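You operate a simulated robot arm through the tools that you are given. There is no shell and no other tool. Be economical: measure what you need, move in short steps, check, and stop when the job is done.

You are at the controls of a simulated robot arm. One attempt, no reset.

## Task
Take the blue card from the top of the press 3 table and leave it on the shim there.

Only the result counts: the job must be done as asked and must still hold three seconds after the hand-in. Knocking over, shifting, dropping, spilling or breaking anything else fails it.

## Robot
A 6-joint arm with a two-finger parallel gripper, fixed in place. Base frame: the origin is at the foot of the arm, x ahead of it, y to its left, z up; the work surface is at about z = 0. Units: mm, rad, N and s.
With the tool pointing down near the work surface it reaches from about 180 to 460 mm from the base axis. Its first joint turns from -1.222 to 1.222 rad. Payload 1.9 kg.
The tool frame sits at the grasp point between the pads (the TCP): z along the fingers, y along the line on which they close. The tips reach 23 mm beyond it. The gripper opens to 94 mm. The fingers are 38 mm wide and 10 mm thick; the gripper's body (54 by 96 mm) begins 39 mm behind the TCP.
Orientation is that of the tool frame in the base frame, as a unit quaternion [x, y, z, w]. With the fingers straight down and closing along the base's y, the tool's x points along the base's -x, its y along +y and its z along -z.

## Interface
- The arm moves only by the tool servo_tool. Its argument "deltas" is a list of rows, each an object (a shift or turn left out is 0, a gripper value left out holds the last) with "dp": the shift along the base's x, y, z in units of 40 mm (1.0 is 40 mm), a list of three; "dr": the turn, a rotation vector about the base's x, y, z in units of 6 degrees (1.0 is 6 degrees), a list of three; "jaw": the gripper command, from -1 (shut) to 1 (fully open), values between in proportion. In form: [{"dp": [x, y, z], "dr": [ax, ay, az], "jaw": jaw}, ...]. A call has 1 to 12 rows; each row shifts and turns the commanded pose from where the row before left it. A call with a number of a shift or a turn outside -1 to 1 is refused whole. Each row takes 0.2 s and may step no farther than 50 mm and 0.15 rad from the row before; otherwise, or with a gripper value out of range, the whole call is refused. Where a pose cannot be reached the arm comes as near as it can. A force on the tool above 40 N (or 10 N above the force at the start of the call, whichever is more), or a blocked arm, ends the call early, and 0.2 s more pass. Each finger travels about 108 mm/s and halts on what it meets, pressing with about 39 N; the grip force reading is that of the motor and also rises with nothing between the fingers. The clock runs only during rows and for 0.2 s after the last one: add rows that do not move to give the fingers time. The reply holds the time, the measured pose of the TCP, the force on the tool along the base axes, the opening and the grip force, in the units named above and with some noise.
- Cameras (640 x 400 px; columns grow to the right, rows downward): "scene" is fixed at [51.4, 312.1, 437.4]; the picture's right is [-0.88, -0.48, 0.00], its down [-0.20, 0.36, -0.91] and it looks along [0.44, -0.80, -0.41] (base axes); focal length 363 px, centre (320, 200). "wrist" rides on the gripper at [-39, 0, -44] in the tool frame; the picture's right is [0.00, -1.00, 0.00], its down [0.97, 0.00, -0.24] and it looks along [0.24, 0.00, 0.97] (tool axes); focal length 218 px, centre (320, 200). There is no depth. A picture from a camera that has moved, and an enlarged one, comes with that camera's place and axes in the base frame and with its lens. The place of the scene camera against the robot may be out by one fixed shift of up to 25 mm in any direction.
- capture(camera): a new picture of that camera. The clock stands still meanwhile.
- inspect(camera, box): a new picture of the part [left, top, right, bottom] of that camera's present view, enlarged. The clock stands still meanwhile.
- close_job(): hands the job in; it is judged then, once.

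Work in short steps. Places have to be worked out from the pictures, the camera data and where the tool is seen: move nearer, look again, correct. Check each grasp and each placing, and mend what went wrong. You have 90 turns and 36 pictures in all, those below and enlarged ones among them. Open the gripper and draw the arm clear of the work before you hand the job in, unless the task says otherwise; then end with one line.

The tools are called after ">>>" as a command line: name --argument value ..., lists and objects as JSON in quotes. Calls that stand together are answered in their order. servo_tool: Moves the arm, as the interface text tells. Its arguments: {"type":"object","properties":{"deltas":{"type":"array"}},"required":["deltas"]} The other tools are called the same way: capture (camera) takes a picture; inspect (camera, box) takes an enlarged picture of a part of a camera's view; close_job () hands the job in.

At the start:

```text
time_s: 0.0
ee_pos: [324.2, 56.1, 309.8]
ee_rot: [0.0, 1.0, 0.001, 0.0]
contact_force: [-0.4, -0.7, -0.9]
opening: 93.9
grip_force: 0.0
```

scene: 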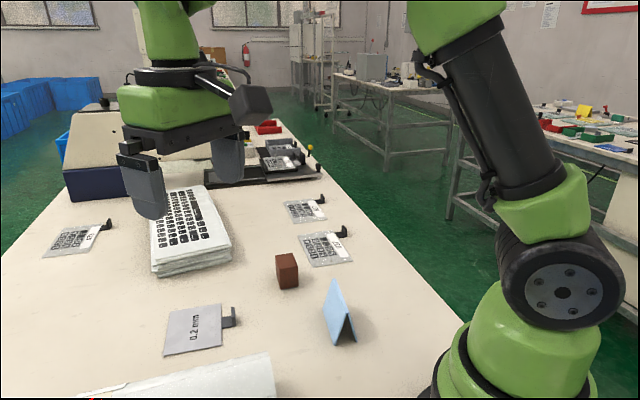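
wrist: 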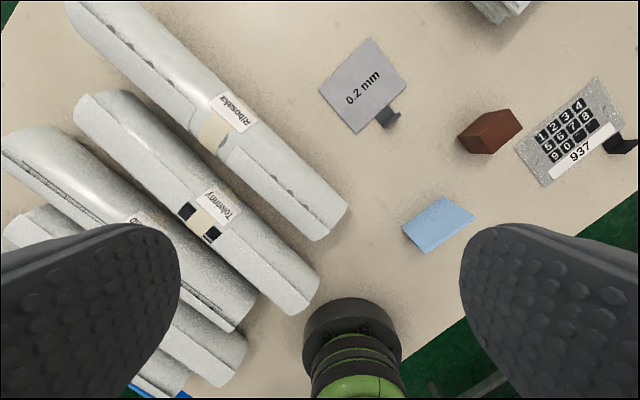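

The blue item looks like a tent-folded card near (240,-133), and the "0.2 mm" shim is near (451,-6). I'll enlarge both before moving.

>>> inspect --camera "scene" --box '[150, 220, 390, 370]'

>>> inspect --camera "wrist" --box '[300, 20, 540, 270]'

```text
2.67 times, centred on (270, 295) of scene
camera zoom: at [51.4, 312.1, 437.4], right [-0.88, -0.48, 0.0], down [-0.2, 0.36, -0.91], along [0.44, -0.8, -0.41], focal length 968 px, centre (453, -53)
```

zoom: 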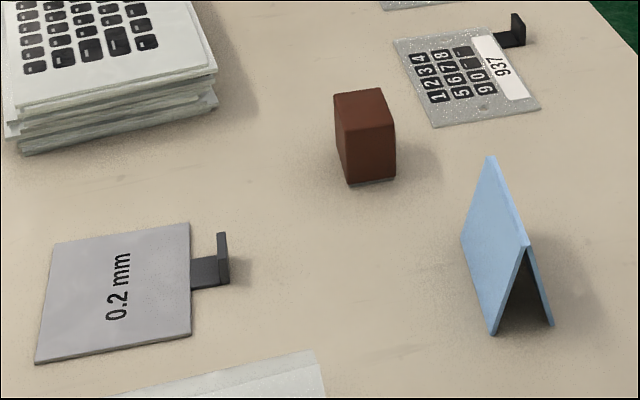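

```text
1.60 times, centred on (420, 145) of wrist
camera zoom: at [363.6, 56.0, 353.1], right [0.0, -1.0, 0.0], down [-0.97, 0.0, 0.24], along [-0.24, 0.0, -0.97], focal length 349 px, centre (160, 288)
```

zoom: 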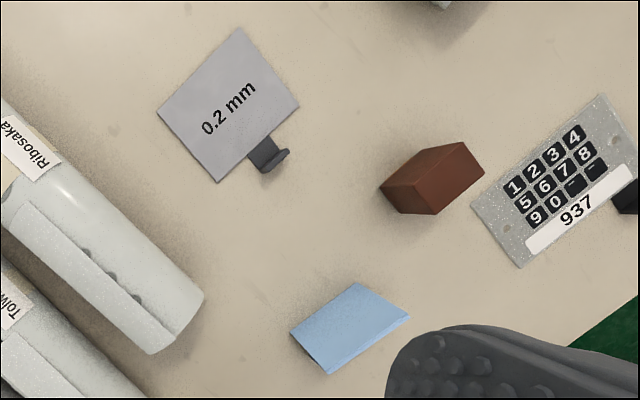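

The tent card's ridge runs from about (216,-93) to (270,-156), is roughly 70 mm high, and is nearly parallel to the shim's long axis (shim centre about (447,-6)). I'll turn the tool about -49° so it closes across the ridge, and move above the card at a safe height for another look.

>>> servo_tool --deltas '[{"dp": [-0.2, -0.45, -0.25], "dr": [0, 0, -0.82], "jaw": 1}, {"dp": [-0.2, -0.45, -0.25], "dr": [0, 0, -0.82]}, {"dp": [-0.2, -0.45, -0.25], "dr": [0, 0, -0.82]}, {"dp": [-0.2, -0.45, -0.25], "dr": [0, 0, -0.82]}, {"dp": [-0.2, -0.45, -0.25], "dr": [0, 0, -0.82]}, {"dp": [-0.2, -0.45, -0.25], "dr": [0, 0, -0.82]}, {"dp": [-0.2, -0.45, -0.25], "dr": [0, 0, -0.82]}, {"dp": [-0.2, -0.45, -0.25], "dr": [0, 0, -0.82]}, {"dp": [-0.2, -0.45, -0.25], "dr": [0, 0, -0.82]}, {"dp": [-0.2, -0.45, -0.25], "dr": [0, 0, -0.82]}, {}]'

>>> capture --camera "wrist"

>>> capture --camera "scene"

```text
time_s: 2.4
ee_pos: [245.7, -123.1, 209.1]
ee_rot: [0.417, 0.909, 0.001, 0.001]
contact_force: [0.0, -0.3, 0.3]
opening: 93.8
grip_force: 0.0
```

```text
31 pictures are left
camera wrist: at [270.4, -153.9, 252.7], right [-0.76, -0.65, 0.0], down [-0.63, 0.74, 0.24], along [-0.16, 0.18, -0.97], focal length 218 px, centre (320, 200)
```

wrist: 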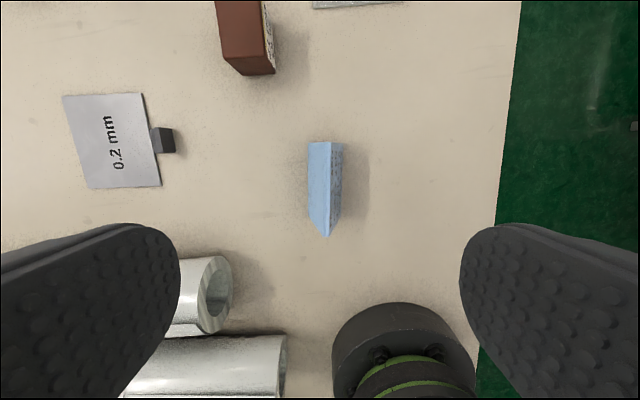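

```text
30 pictures are left
```

scene: 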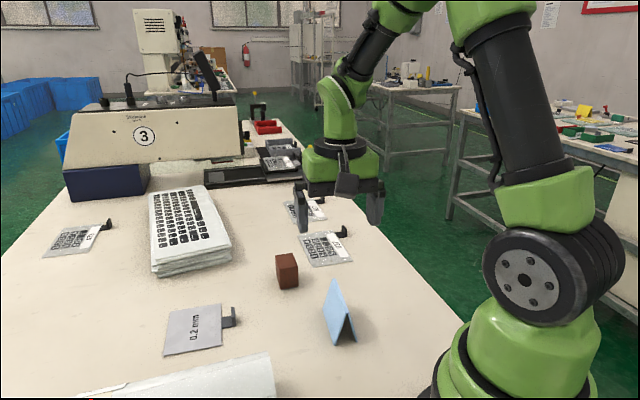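

The press 3 label confirms this is the right table. The card sits nearly centred between the jaws, so I'll enlarge the view to measure its ridge.

>>> inspect --camera "wrist" --box '[240, 120, 400, 250]'

>>> inspect --camera "scene" --box '[290, 265, 390, 355]'

```text
3.08 times, centred on (320, 185) of wrist
camera zoom: at [270.4, -153.9, 252.7], right [-0.76, -0.65, 0.0], down [-0.63, 0.74, 0.24], along [-0.16, 0.18, -0.97], focal length 672 px, centre (320, 246)
```

zoom: 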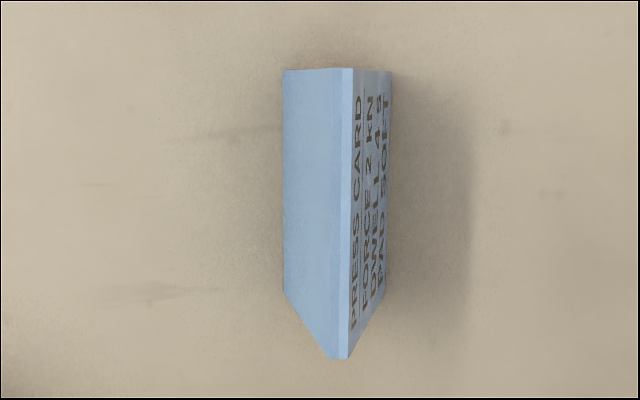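

```text
4.44 times, centred on (340, 310) of scene
camera zoom: at [51.4, 312.1, 437.4], right [-0.88, -0.48, 0.0], down [-0.2, 0.36, -0.91], along [0.44, -0.8, -0.41], focal length 1614 px, centre (231, -289)
```

zoom: 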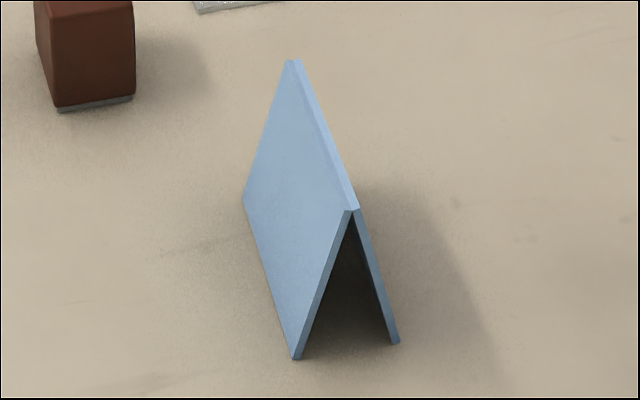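

Card base centre is about (240,-129), with a 40 × 84 mm footprint and a height of about 65 mm. I'll centre on it and descend with the jaws open to TCP z of about 43, so the tips are at about 20.

>>> servo_tool --deltas '[{"dp": [-0.14, -0.15, -0.3]}, {"dp": [0, 0, -0.7]}, {"dp": [0, 0, -0.7]}, {"dp": [0, 0, -0.7]}, {"dp": [0, 0, -0.6]}, {"dp": [0, 0, -0.5]}, {"dp": [0, 0, -0.4]}, {"dp": [0, 0, -0.25]}, {}]'

>>> capture --camera "wrist"

>>> inspect --camera "scene" --box '[260, 230, 420, 360]'

```text
time_s: 4.4
ee_pos: [239.0, -128.1, 43.6]
ee_rot: [0.416, 0.909, 0.001, 0.001]
contact_force: [0.0, 0.5, -0.9]
opening: 94.1
grip_force: 0.1
```

```text
27 pictures are left
camera wrist: at [264.6, -159.4, 87.0], right [-0.76, -0.65, 0.0], down [-0.63, 0.73, 0.24], along [-0.16, 0.18, -0.97], focal length 218 px, centre (320, 200)
```

wrist: 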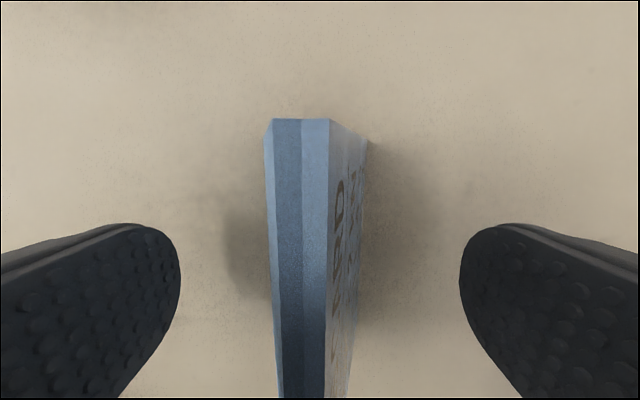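

```text
3.08 times, centred on (340, 295) of scene
camera zoom: at [51.4, 312.1, 437.4], right [-0.88, -0.48, 0.0], down [-0.2, 0.36, -0.91], along [0.44, -0.8, -0.41], focal length 1117 px, centre (258, -92)
```

zoom: 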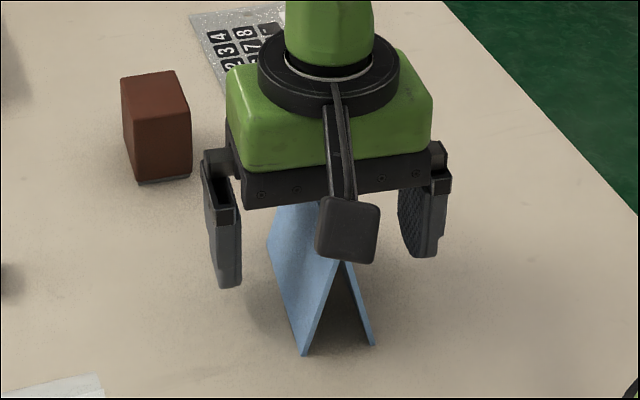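

The card is centred between the fingers with nothing else in the way. I'll close in stages to grip it gently.

>>> servo_tool --deltas '[{"jaw": 0.2}, {"jaw": -0.2}, {"jaw": -0.35}, {"jaw": -0.45}, {"jaw": -0.55}, {"jaw": -0.65}, {"jaw": -1}, {}]'

>>> inspect --camera "scene" --box '[260, 230, 420, 360]'

```text
time_s: 6.2
ee_pos: [240.0, -129.4, 43.8]
ee_rot: [0.416, 0.909, 0.001, 0.001]
contact_force: [-0.8, -0.1, 0.3]
opening: 24.5
grip_force: 39.1
```

```text
3.08 times, centred on (340, 295) of scene
camera zoom: at [51.4, 312.1, 437.4], right [-0.88, -0.48, 0.0], down [-0.2, 0.36, -0.91], along [0.44, -0.8, -0.41], focal length 1117 px, centre (258, -92)
```

zoom: 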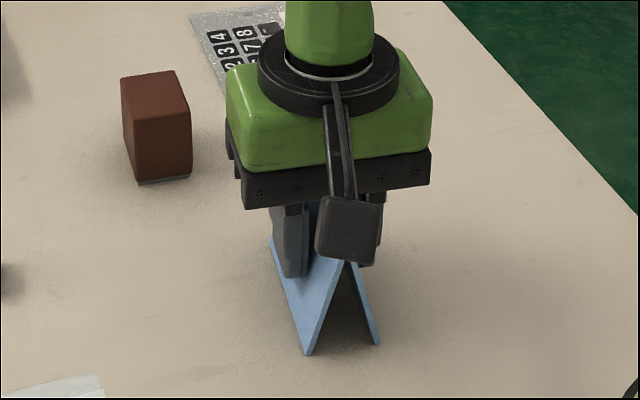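

The jaws stopped at 24.5 mm with 39 N, so the card is gripped. I'll lift it slowly and check that it comes along.

>>> servo_tool --deltas '[{"dp": [0, 0, 0.1]}, {"dp": [0, 0, 0.2]}, {"dp": [0, 0, 0.3]}, {"dp": [0, 0, 0.4]}, {"dp": [0, 0, 0.5]}, {}]'

>>> capture --camera "scene"

>>> capture --camera "wrist"

```text
time_s: 7.6
ee_pos: [239.8, -130.0, 103.8]
ee_rot: [0.416, 0.909, 0.0, 0.0]
contact_force: [0.6, -0.1, -0.2]
opening: 24.0
grip_force: 39.5
```

```text
24 pictures are left
```

scene: 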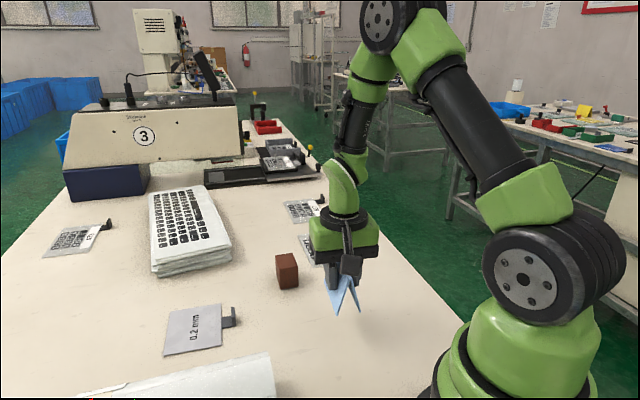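

```text
23 pictures are left
camera wrist: at [264.7, -159.6, 147.0], right [-0.76, -0.65, 0.0], down [-0.63, 0.73, 0.24], along [-0.16, 0.18, -0.97], focal length 218 px, centre (320, 200)
```

wrist: 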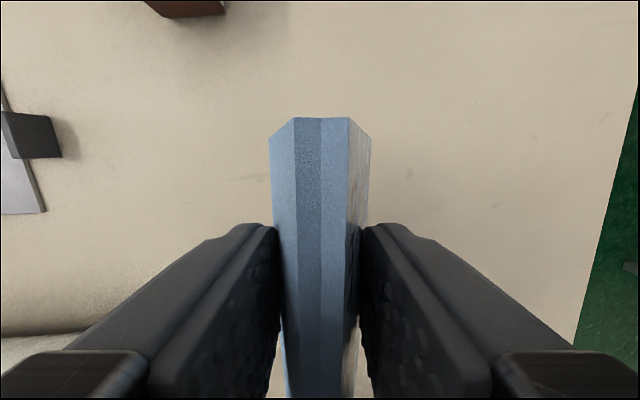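

The card is lifted upright and held firmly. I'll carry it at safe height toward the shim and stop just short to measure.

>>> servo_tool --deltas '[{"dp": [0.2, 0.1, 0.2]}, {"dp": [0.45, 0.27, 0.2]}, {"dp": [0.45, 0.27, 0.1]}, {"dp": [0.45, 0.27, 0]}, {"dp": [0.45, 0.27, 0]}, {"dp": [0.45, 0.27, 0]}, {"dp": [0.45, 0.27, 0]}, {"dp": [0.45, 0.27, 0]}, {"dp": [0.45, 0.27, 0]}, {"dp": [0.45, 0.27, 0]}, {"dp": [0.3, 0.15, 0]}, {}]'

>>> capture --camera "wrist"

>>> capture --camera "scene"

```text
time_s: 10.2
ee_pos: [421.1, -22.8, 124.5]
ee_rot: [0.417, 0.909, 0.0, 0.0]
contact_force: [0.1, 0.2, 0.7]
opening: 23.7
grip_force: 38.9
```

```text
22 pictures are left
camera wrist: at [446.7, -52.4, 167.1], right [-0.76, -0.65, 0.0], down [-0.63, 0.73, 0.24], along [-0.16, 0.18, -0.97], focal length 218 px, centre (320, 200)
```

wrist: 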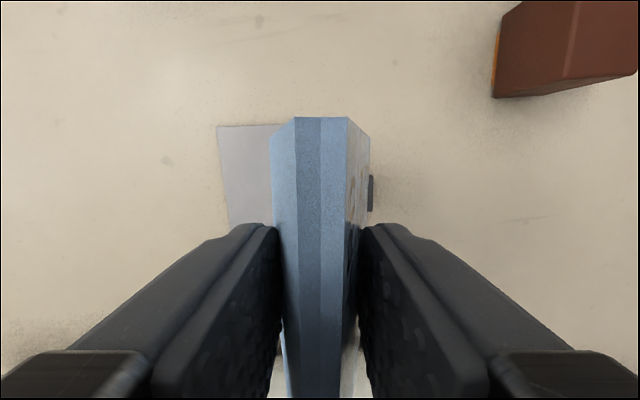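

```text
21 pictures are left
```

scene: 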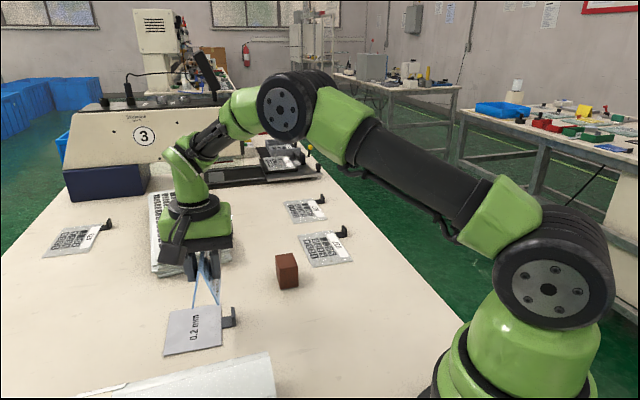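

The shim corner re-measures at (511,-14), which agrees with before, so its centre is about (447.5,-6). I'll move over it, turn about 2° to align, and lower until the card's foot is about 8 mm above the shim.

>>> servo_tool --deltas '[{"dp": [0.33, 0.21, 0], "dr": [0, 0, 0.18]}, {"dp": [0.33, 0.21, 0], "dr": [0, 0, 0.18]}, {"dp": [0, 0, -0.4]}, {"dp": [0, 0, -0.4]}, {"dp": [0, 0, -0.4]}, {"dp": [0, 0, -0.3]}, {"dp": [0, 0, -0.2]}, {}]'

>>> inspect --camera "scene" --box '[130, 230, 290, 370]'

>>> capture --camera "wrist"

```text
time_s: 12.0
ee_pos: [447.6, -4.5, 55.2]
ee_rot: [0.398, 0.917, 0.0, 0.0]
contact_force: [-0.3, 0.0, 0.2]
opening: 23.2
grip_force: 39.1
```

```text
2.86 times, centred on (210, 300) of scene
camera zoom: at [51.4, 312.1, 437.4], right [-0.88, -0.48, 0.0], down [-0.2, 0.36, -0.91], along [0.44, -0.8, -0.41], focal length 1037 px, centre (634, -86)
```

zoom: 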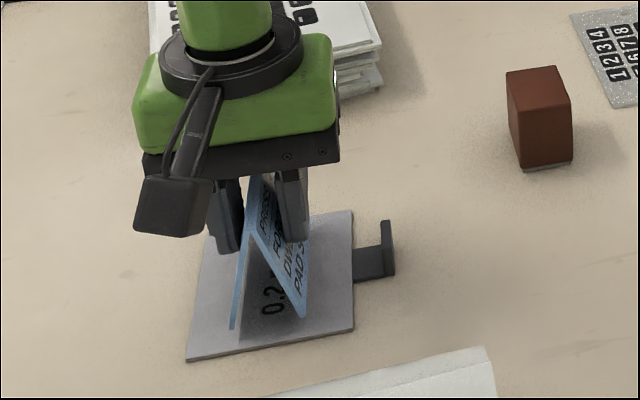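

```text
19 pictures are left
camera wrist: at [474.2, -34.3, 98.8], right [-0.73, -0.68, 0.0], down [-0.66, 0.71, 0.24], along [-0.16, 0.18, -0.97], focal length 218 px, centre (320, 200)
```

wrist: 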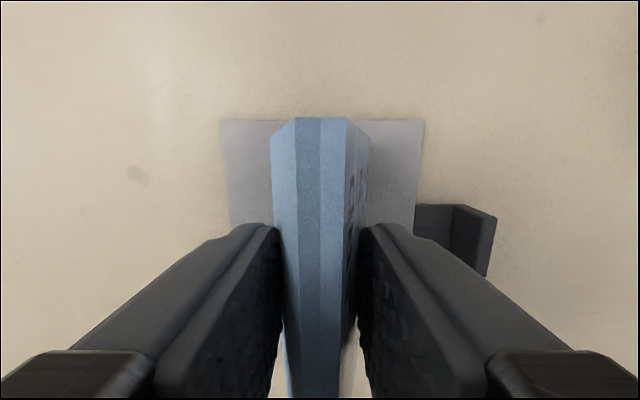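

The card is centred over the shim and aligned with it. I'll lower in small steps and watch for contact force.

>>> servo_tool --deltas '[{"dp": [0, 0, -0.06]}, {"dp": [0, 0, -0.04]}, {"dp": [0, 0, -0.02]}, {}]'

>>> inspect --camera "scene" --box '[170, 270, 250, 340]'

```text
time_s: 13.0
ee_pos: [448.3, -5.3, 50.8]
ee_rot: [0.399, 0.917, 0.0, 0.0]
contact_force: [0.7, -0.6, -0.1]
opening: 23.0
grip_force: 39.1
```

```text
5.71 times, centred on (210, 305) of scene
camera zoom: at [51.4, 312.1, 437.4], right [-0.88, -0.48, 0.0], down [-0.2, 0.36, -0.91], along [0.44, -0.8, -0.41], focal length 2075 px, centre (949, -400)
```

zoom: 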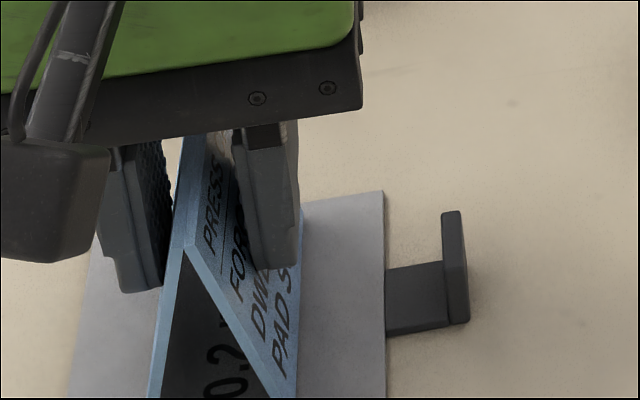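

There's no contact yet, so I'll keep lowering in 1 mm steps.

>>> servo_tool --deltas '[{"dp": [0, 0, -0.025]}, {"dp": [0, 0, -0.025]}, {}]'

>>> inspect --camera "scene" --box '[150, 280, 250, 365]'

```text
time_s: 13.8
ee_pos: [448.2, -6.1, 49.5]
ee_rot: [0.399, 0.917, 0.0, 0.001]
contact_force: [-1.7, 0.7, 8.4]
opening: 22.9
grip_force: 39.1
```

```text
4.71 times, centred on (200, 322) of scene
camera zoom: at [51.4, 312.1, 437.4], right [-0.88, -0.48, 0.0], down [-0.2, 0.36, -0.91], along [0.44, -0.8, -0.41], focal length 1709 px, centre (885, -376)
```

zoom: 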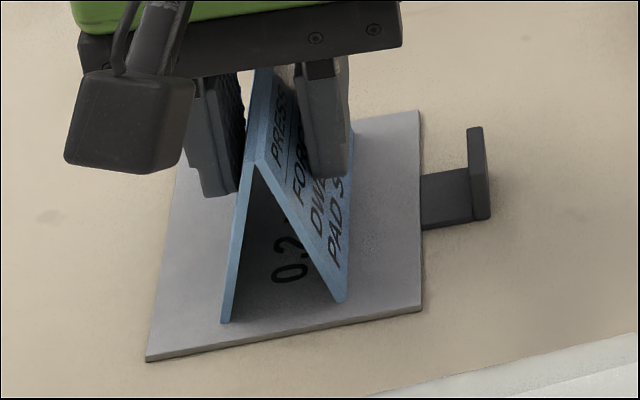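

Contact is showing at 8.4 N and the card stands on the shim. I'll ease up a little, then open the jaws gently to about 46 mm.

>>> servo_tool --deltas '[{"dp": [0, 0, 0.015]}, {"jaw": -0.5}, {"jaw": -0.4}, {"jaw": -0.25}, {"jaw": -0.02}, {}]'

>>> inspect --camera "scene" --box '[150, 280, 250, 365]'

>>> capture --camera "wrist"

```text
time_s: 15.2
ee_pos: [447.8, -6.2, 48.6]
ee_rot: [0.399, 0.917, 0.0, 0.0]
contact_force: [-0.1, 0.1, 0.0]
opening: 46.1
grip_force: 0.2
```

```text
4.71 times, centred on (200, 322) of scene
camera zoom: at [51.4, 312.1, 437.4], right [-0.88, -0.48, 0.0], down [-0.2, 0.36, -0.91], along [0.44, -0.8, -0.41], focal length 1709 px, centre (885, -376)
```

zoom: 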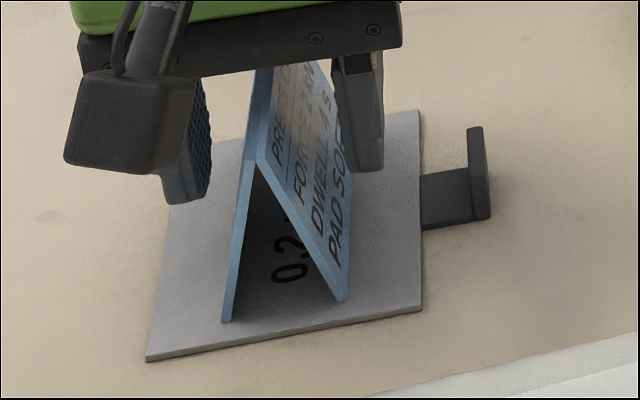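

```text
15 pictures are left
camera wrist: at [474.2, -34.3, 92.7], right [-0.73, -0.68, 0.0], down [-0.66, 0.71, 0.24], along [-0.16, 0.18, -0.97], focal length 218 px, centre (320, 200)
```

wrist: 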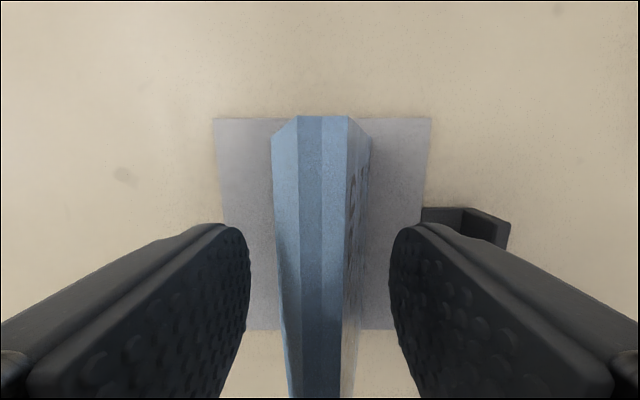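

The card is released and standing freely on the shim, with the fingers clear of it. I'll raise straight up, back away, and check.

>>> servo_tool --deltas '[{"dp": [0, 0, 0.2]}, {"dp": [0, 0, 0.4]}, {"dp": [0, 0, 0.6]}, {"dp": [0, 0, 0.7]}, {"dp": [0, 0, 0.7]}, {"dp": [-0.4, -0.3, 0.7]}, {"dp": [-0.6, -0.4, 0.6]}, {"dp": [-0.6, -0.4, 0.2]}, {"dp": [-0.6, -0.4, 0]}, {"dp": [-0.6, -0.4, 0]}, {}]'

>>> capture --camera "scene"

>>> inspect --camera "scene" --box '[150, 260, 260, 365]'

```text
time_s: 17.6
ee_pos: [334.3, -80.3, 214.7]
ee_rot: [0.399, 0.917, 0.001, 0.0]
contact_force: [0.1, 0.6, -0.3]
opening: 46.2
grip_force: 0.0
```

```text
14 pictures are left
```

scene: 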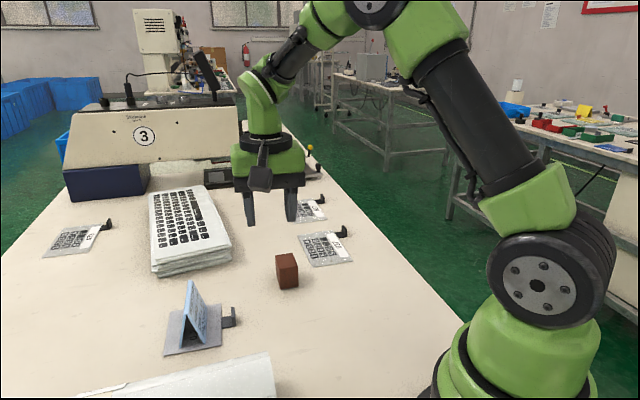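

```text
3.81 times, centred on (205, 312) of scene
camera zoom: at [51.4, 312.1, 437.4], right [-0.88, -0.48, 0.0], down [-0.2, 0.36, -0.91], along [0.44, -0.8, -0.41], focal length 1383 px, centre (758, -229)
```

zoom: 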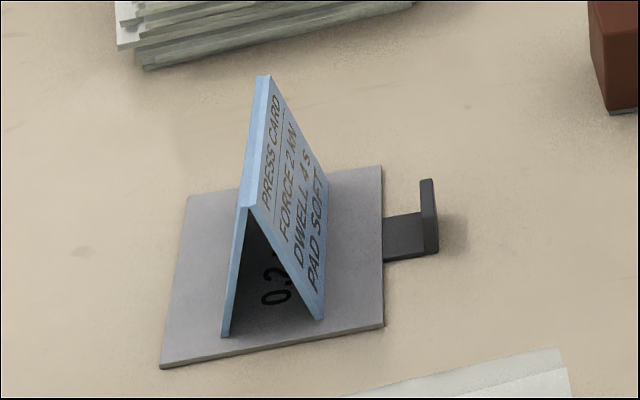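

The card stands on the shim, the shim hasn't moved, and the arm is clear. The card's text is press settings and doesn't affect this job. I'll open the gripper fully, then hand in.

>>> servo_tool --deltas '[{"jaw": 1}, {}, {}]'

```text
time_s: 18.4
ee_pos: [334.7, -81.3, 214.7]
ee_rot: [0.399, 0.917, 0.001, 0.001]
contact_force: [0.4, 0.4, -1.2]
opening: 94.1
grip_force: 0.1
```

The gripper is open and the arm is clear, so I'm handing in.

>>> close_job

```text
The job is handed in.
```

The blue card is standing upright on the 0.2 mm shim on the press 3 table; the shim did not visibly move, nothing else was touched, and the arm was clear with the gripper open at hand-in.
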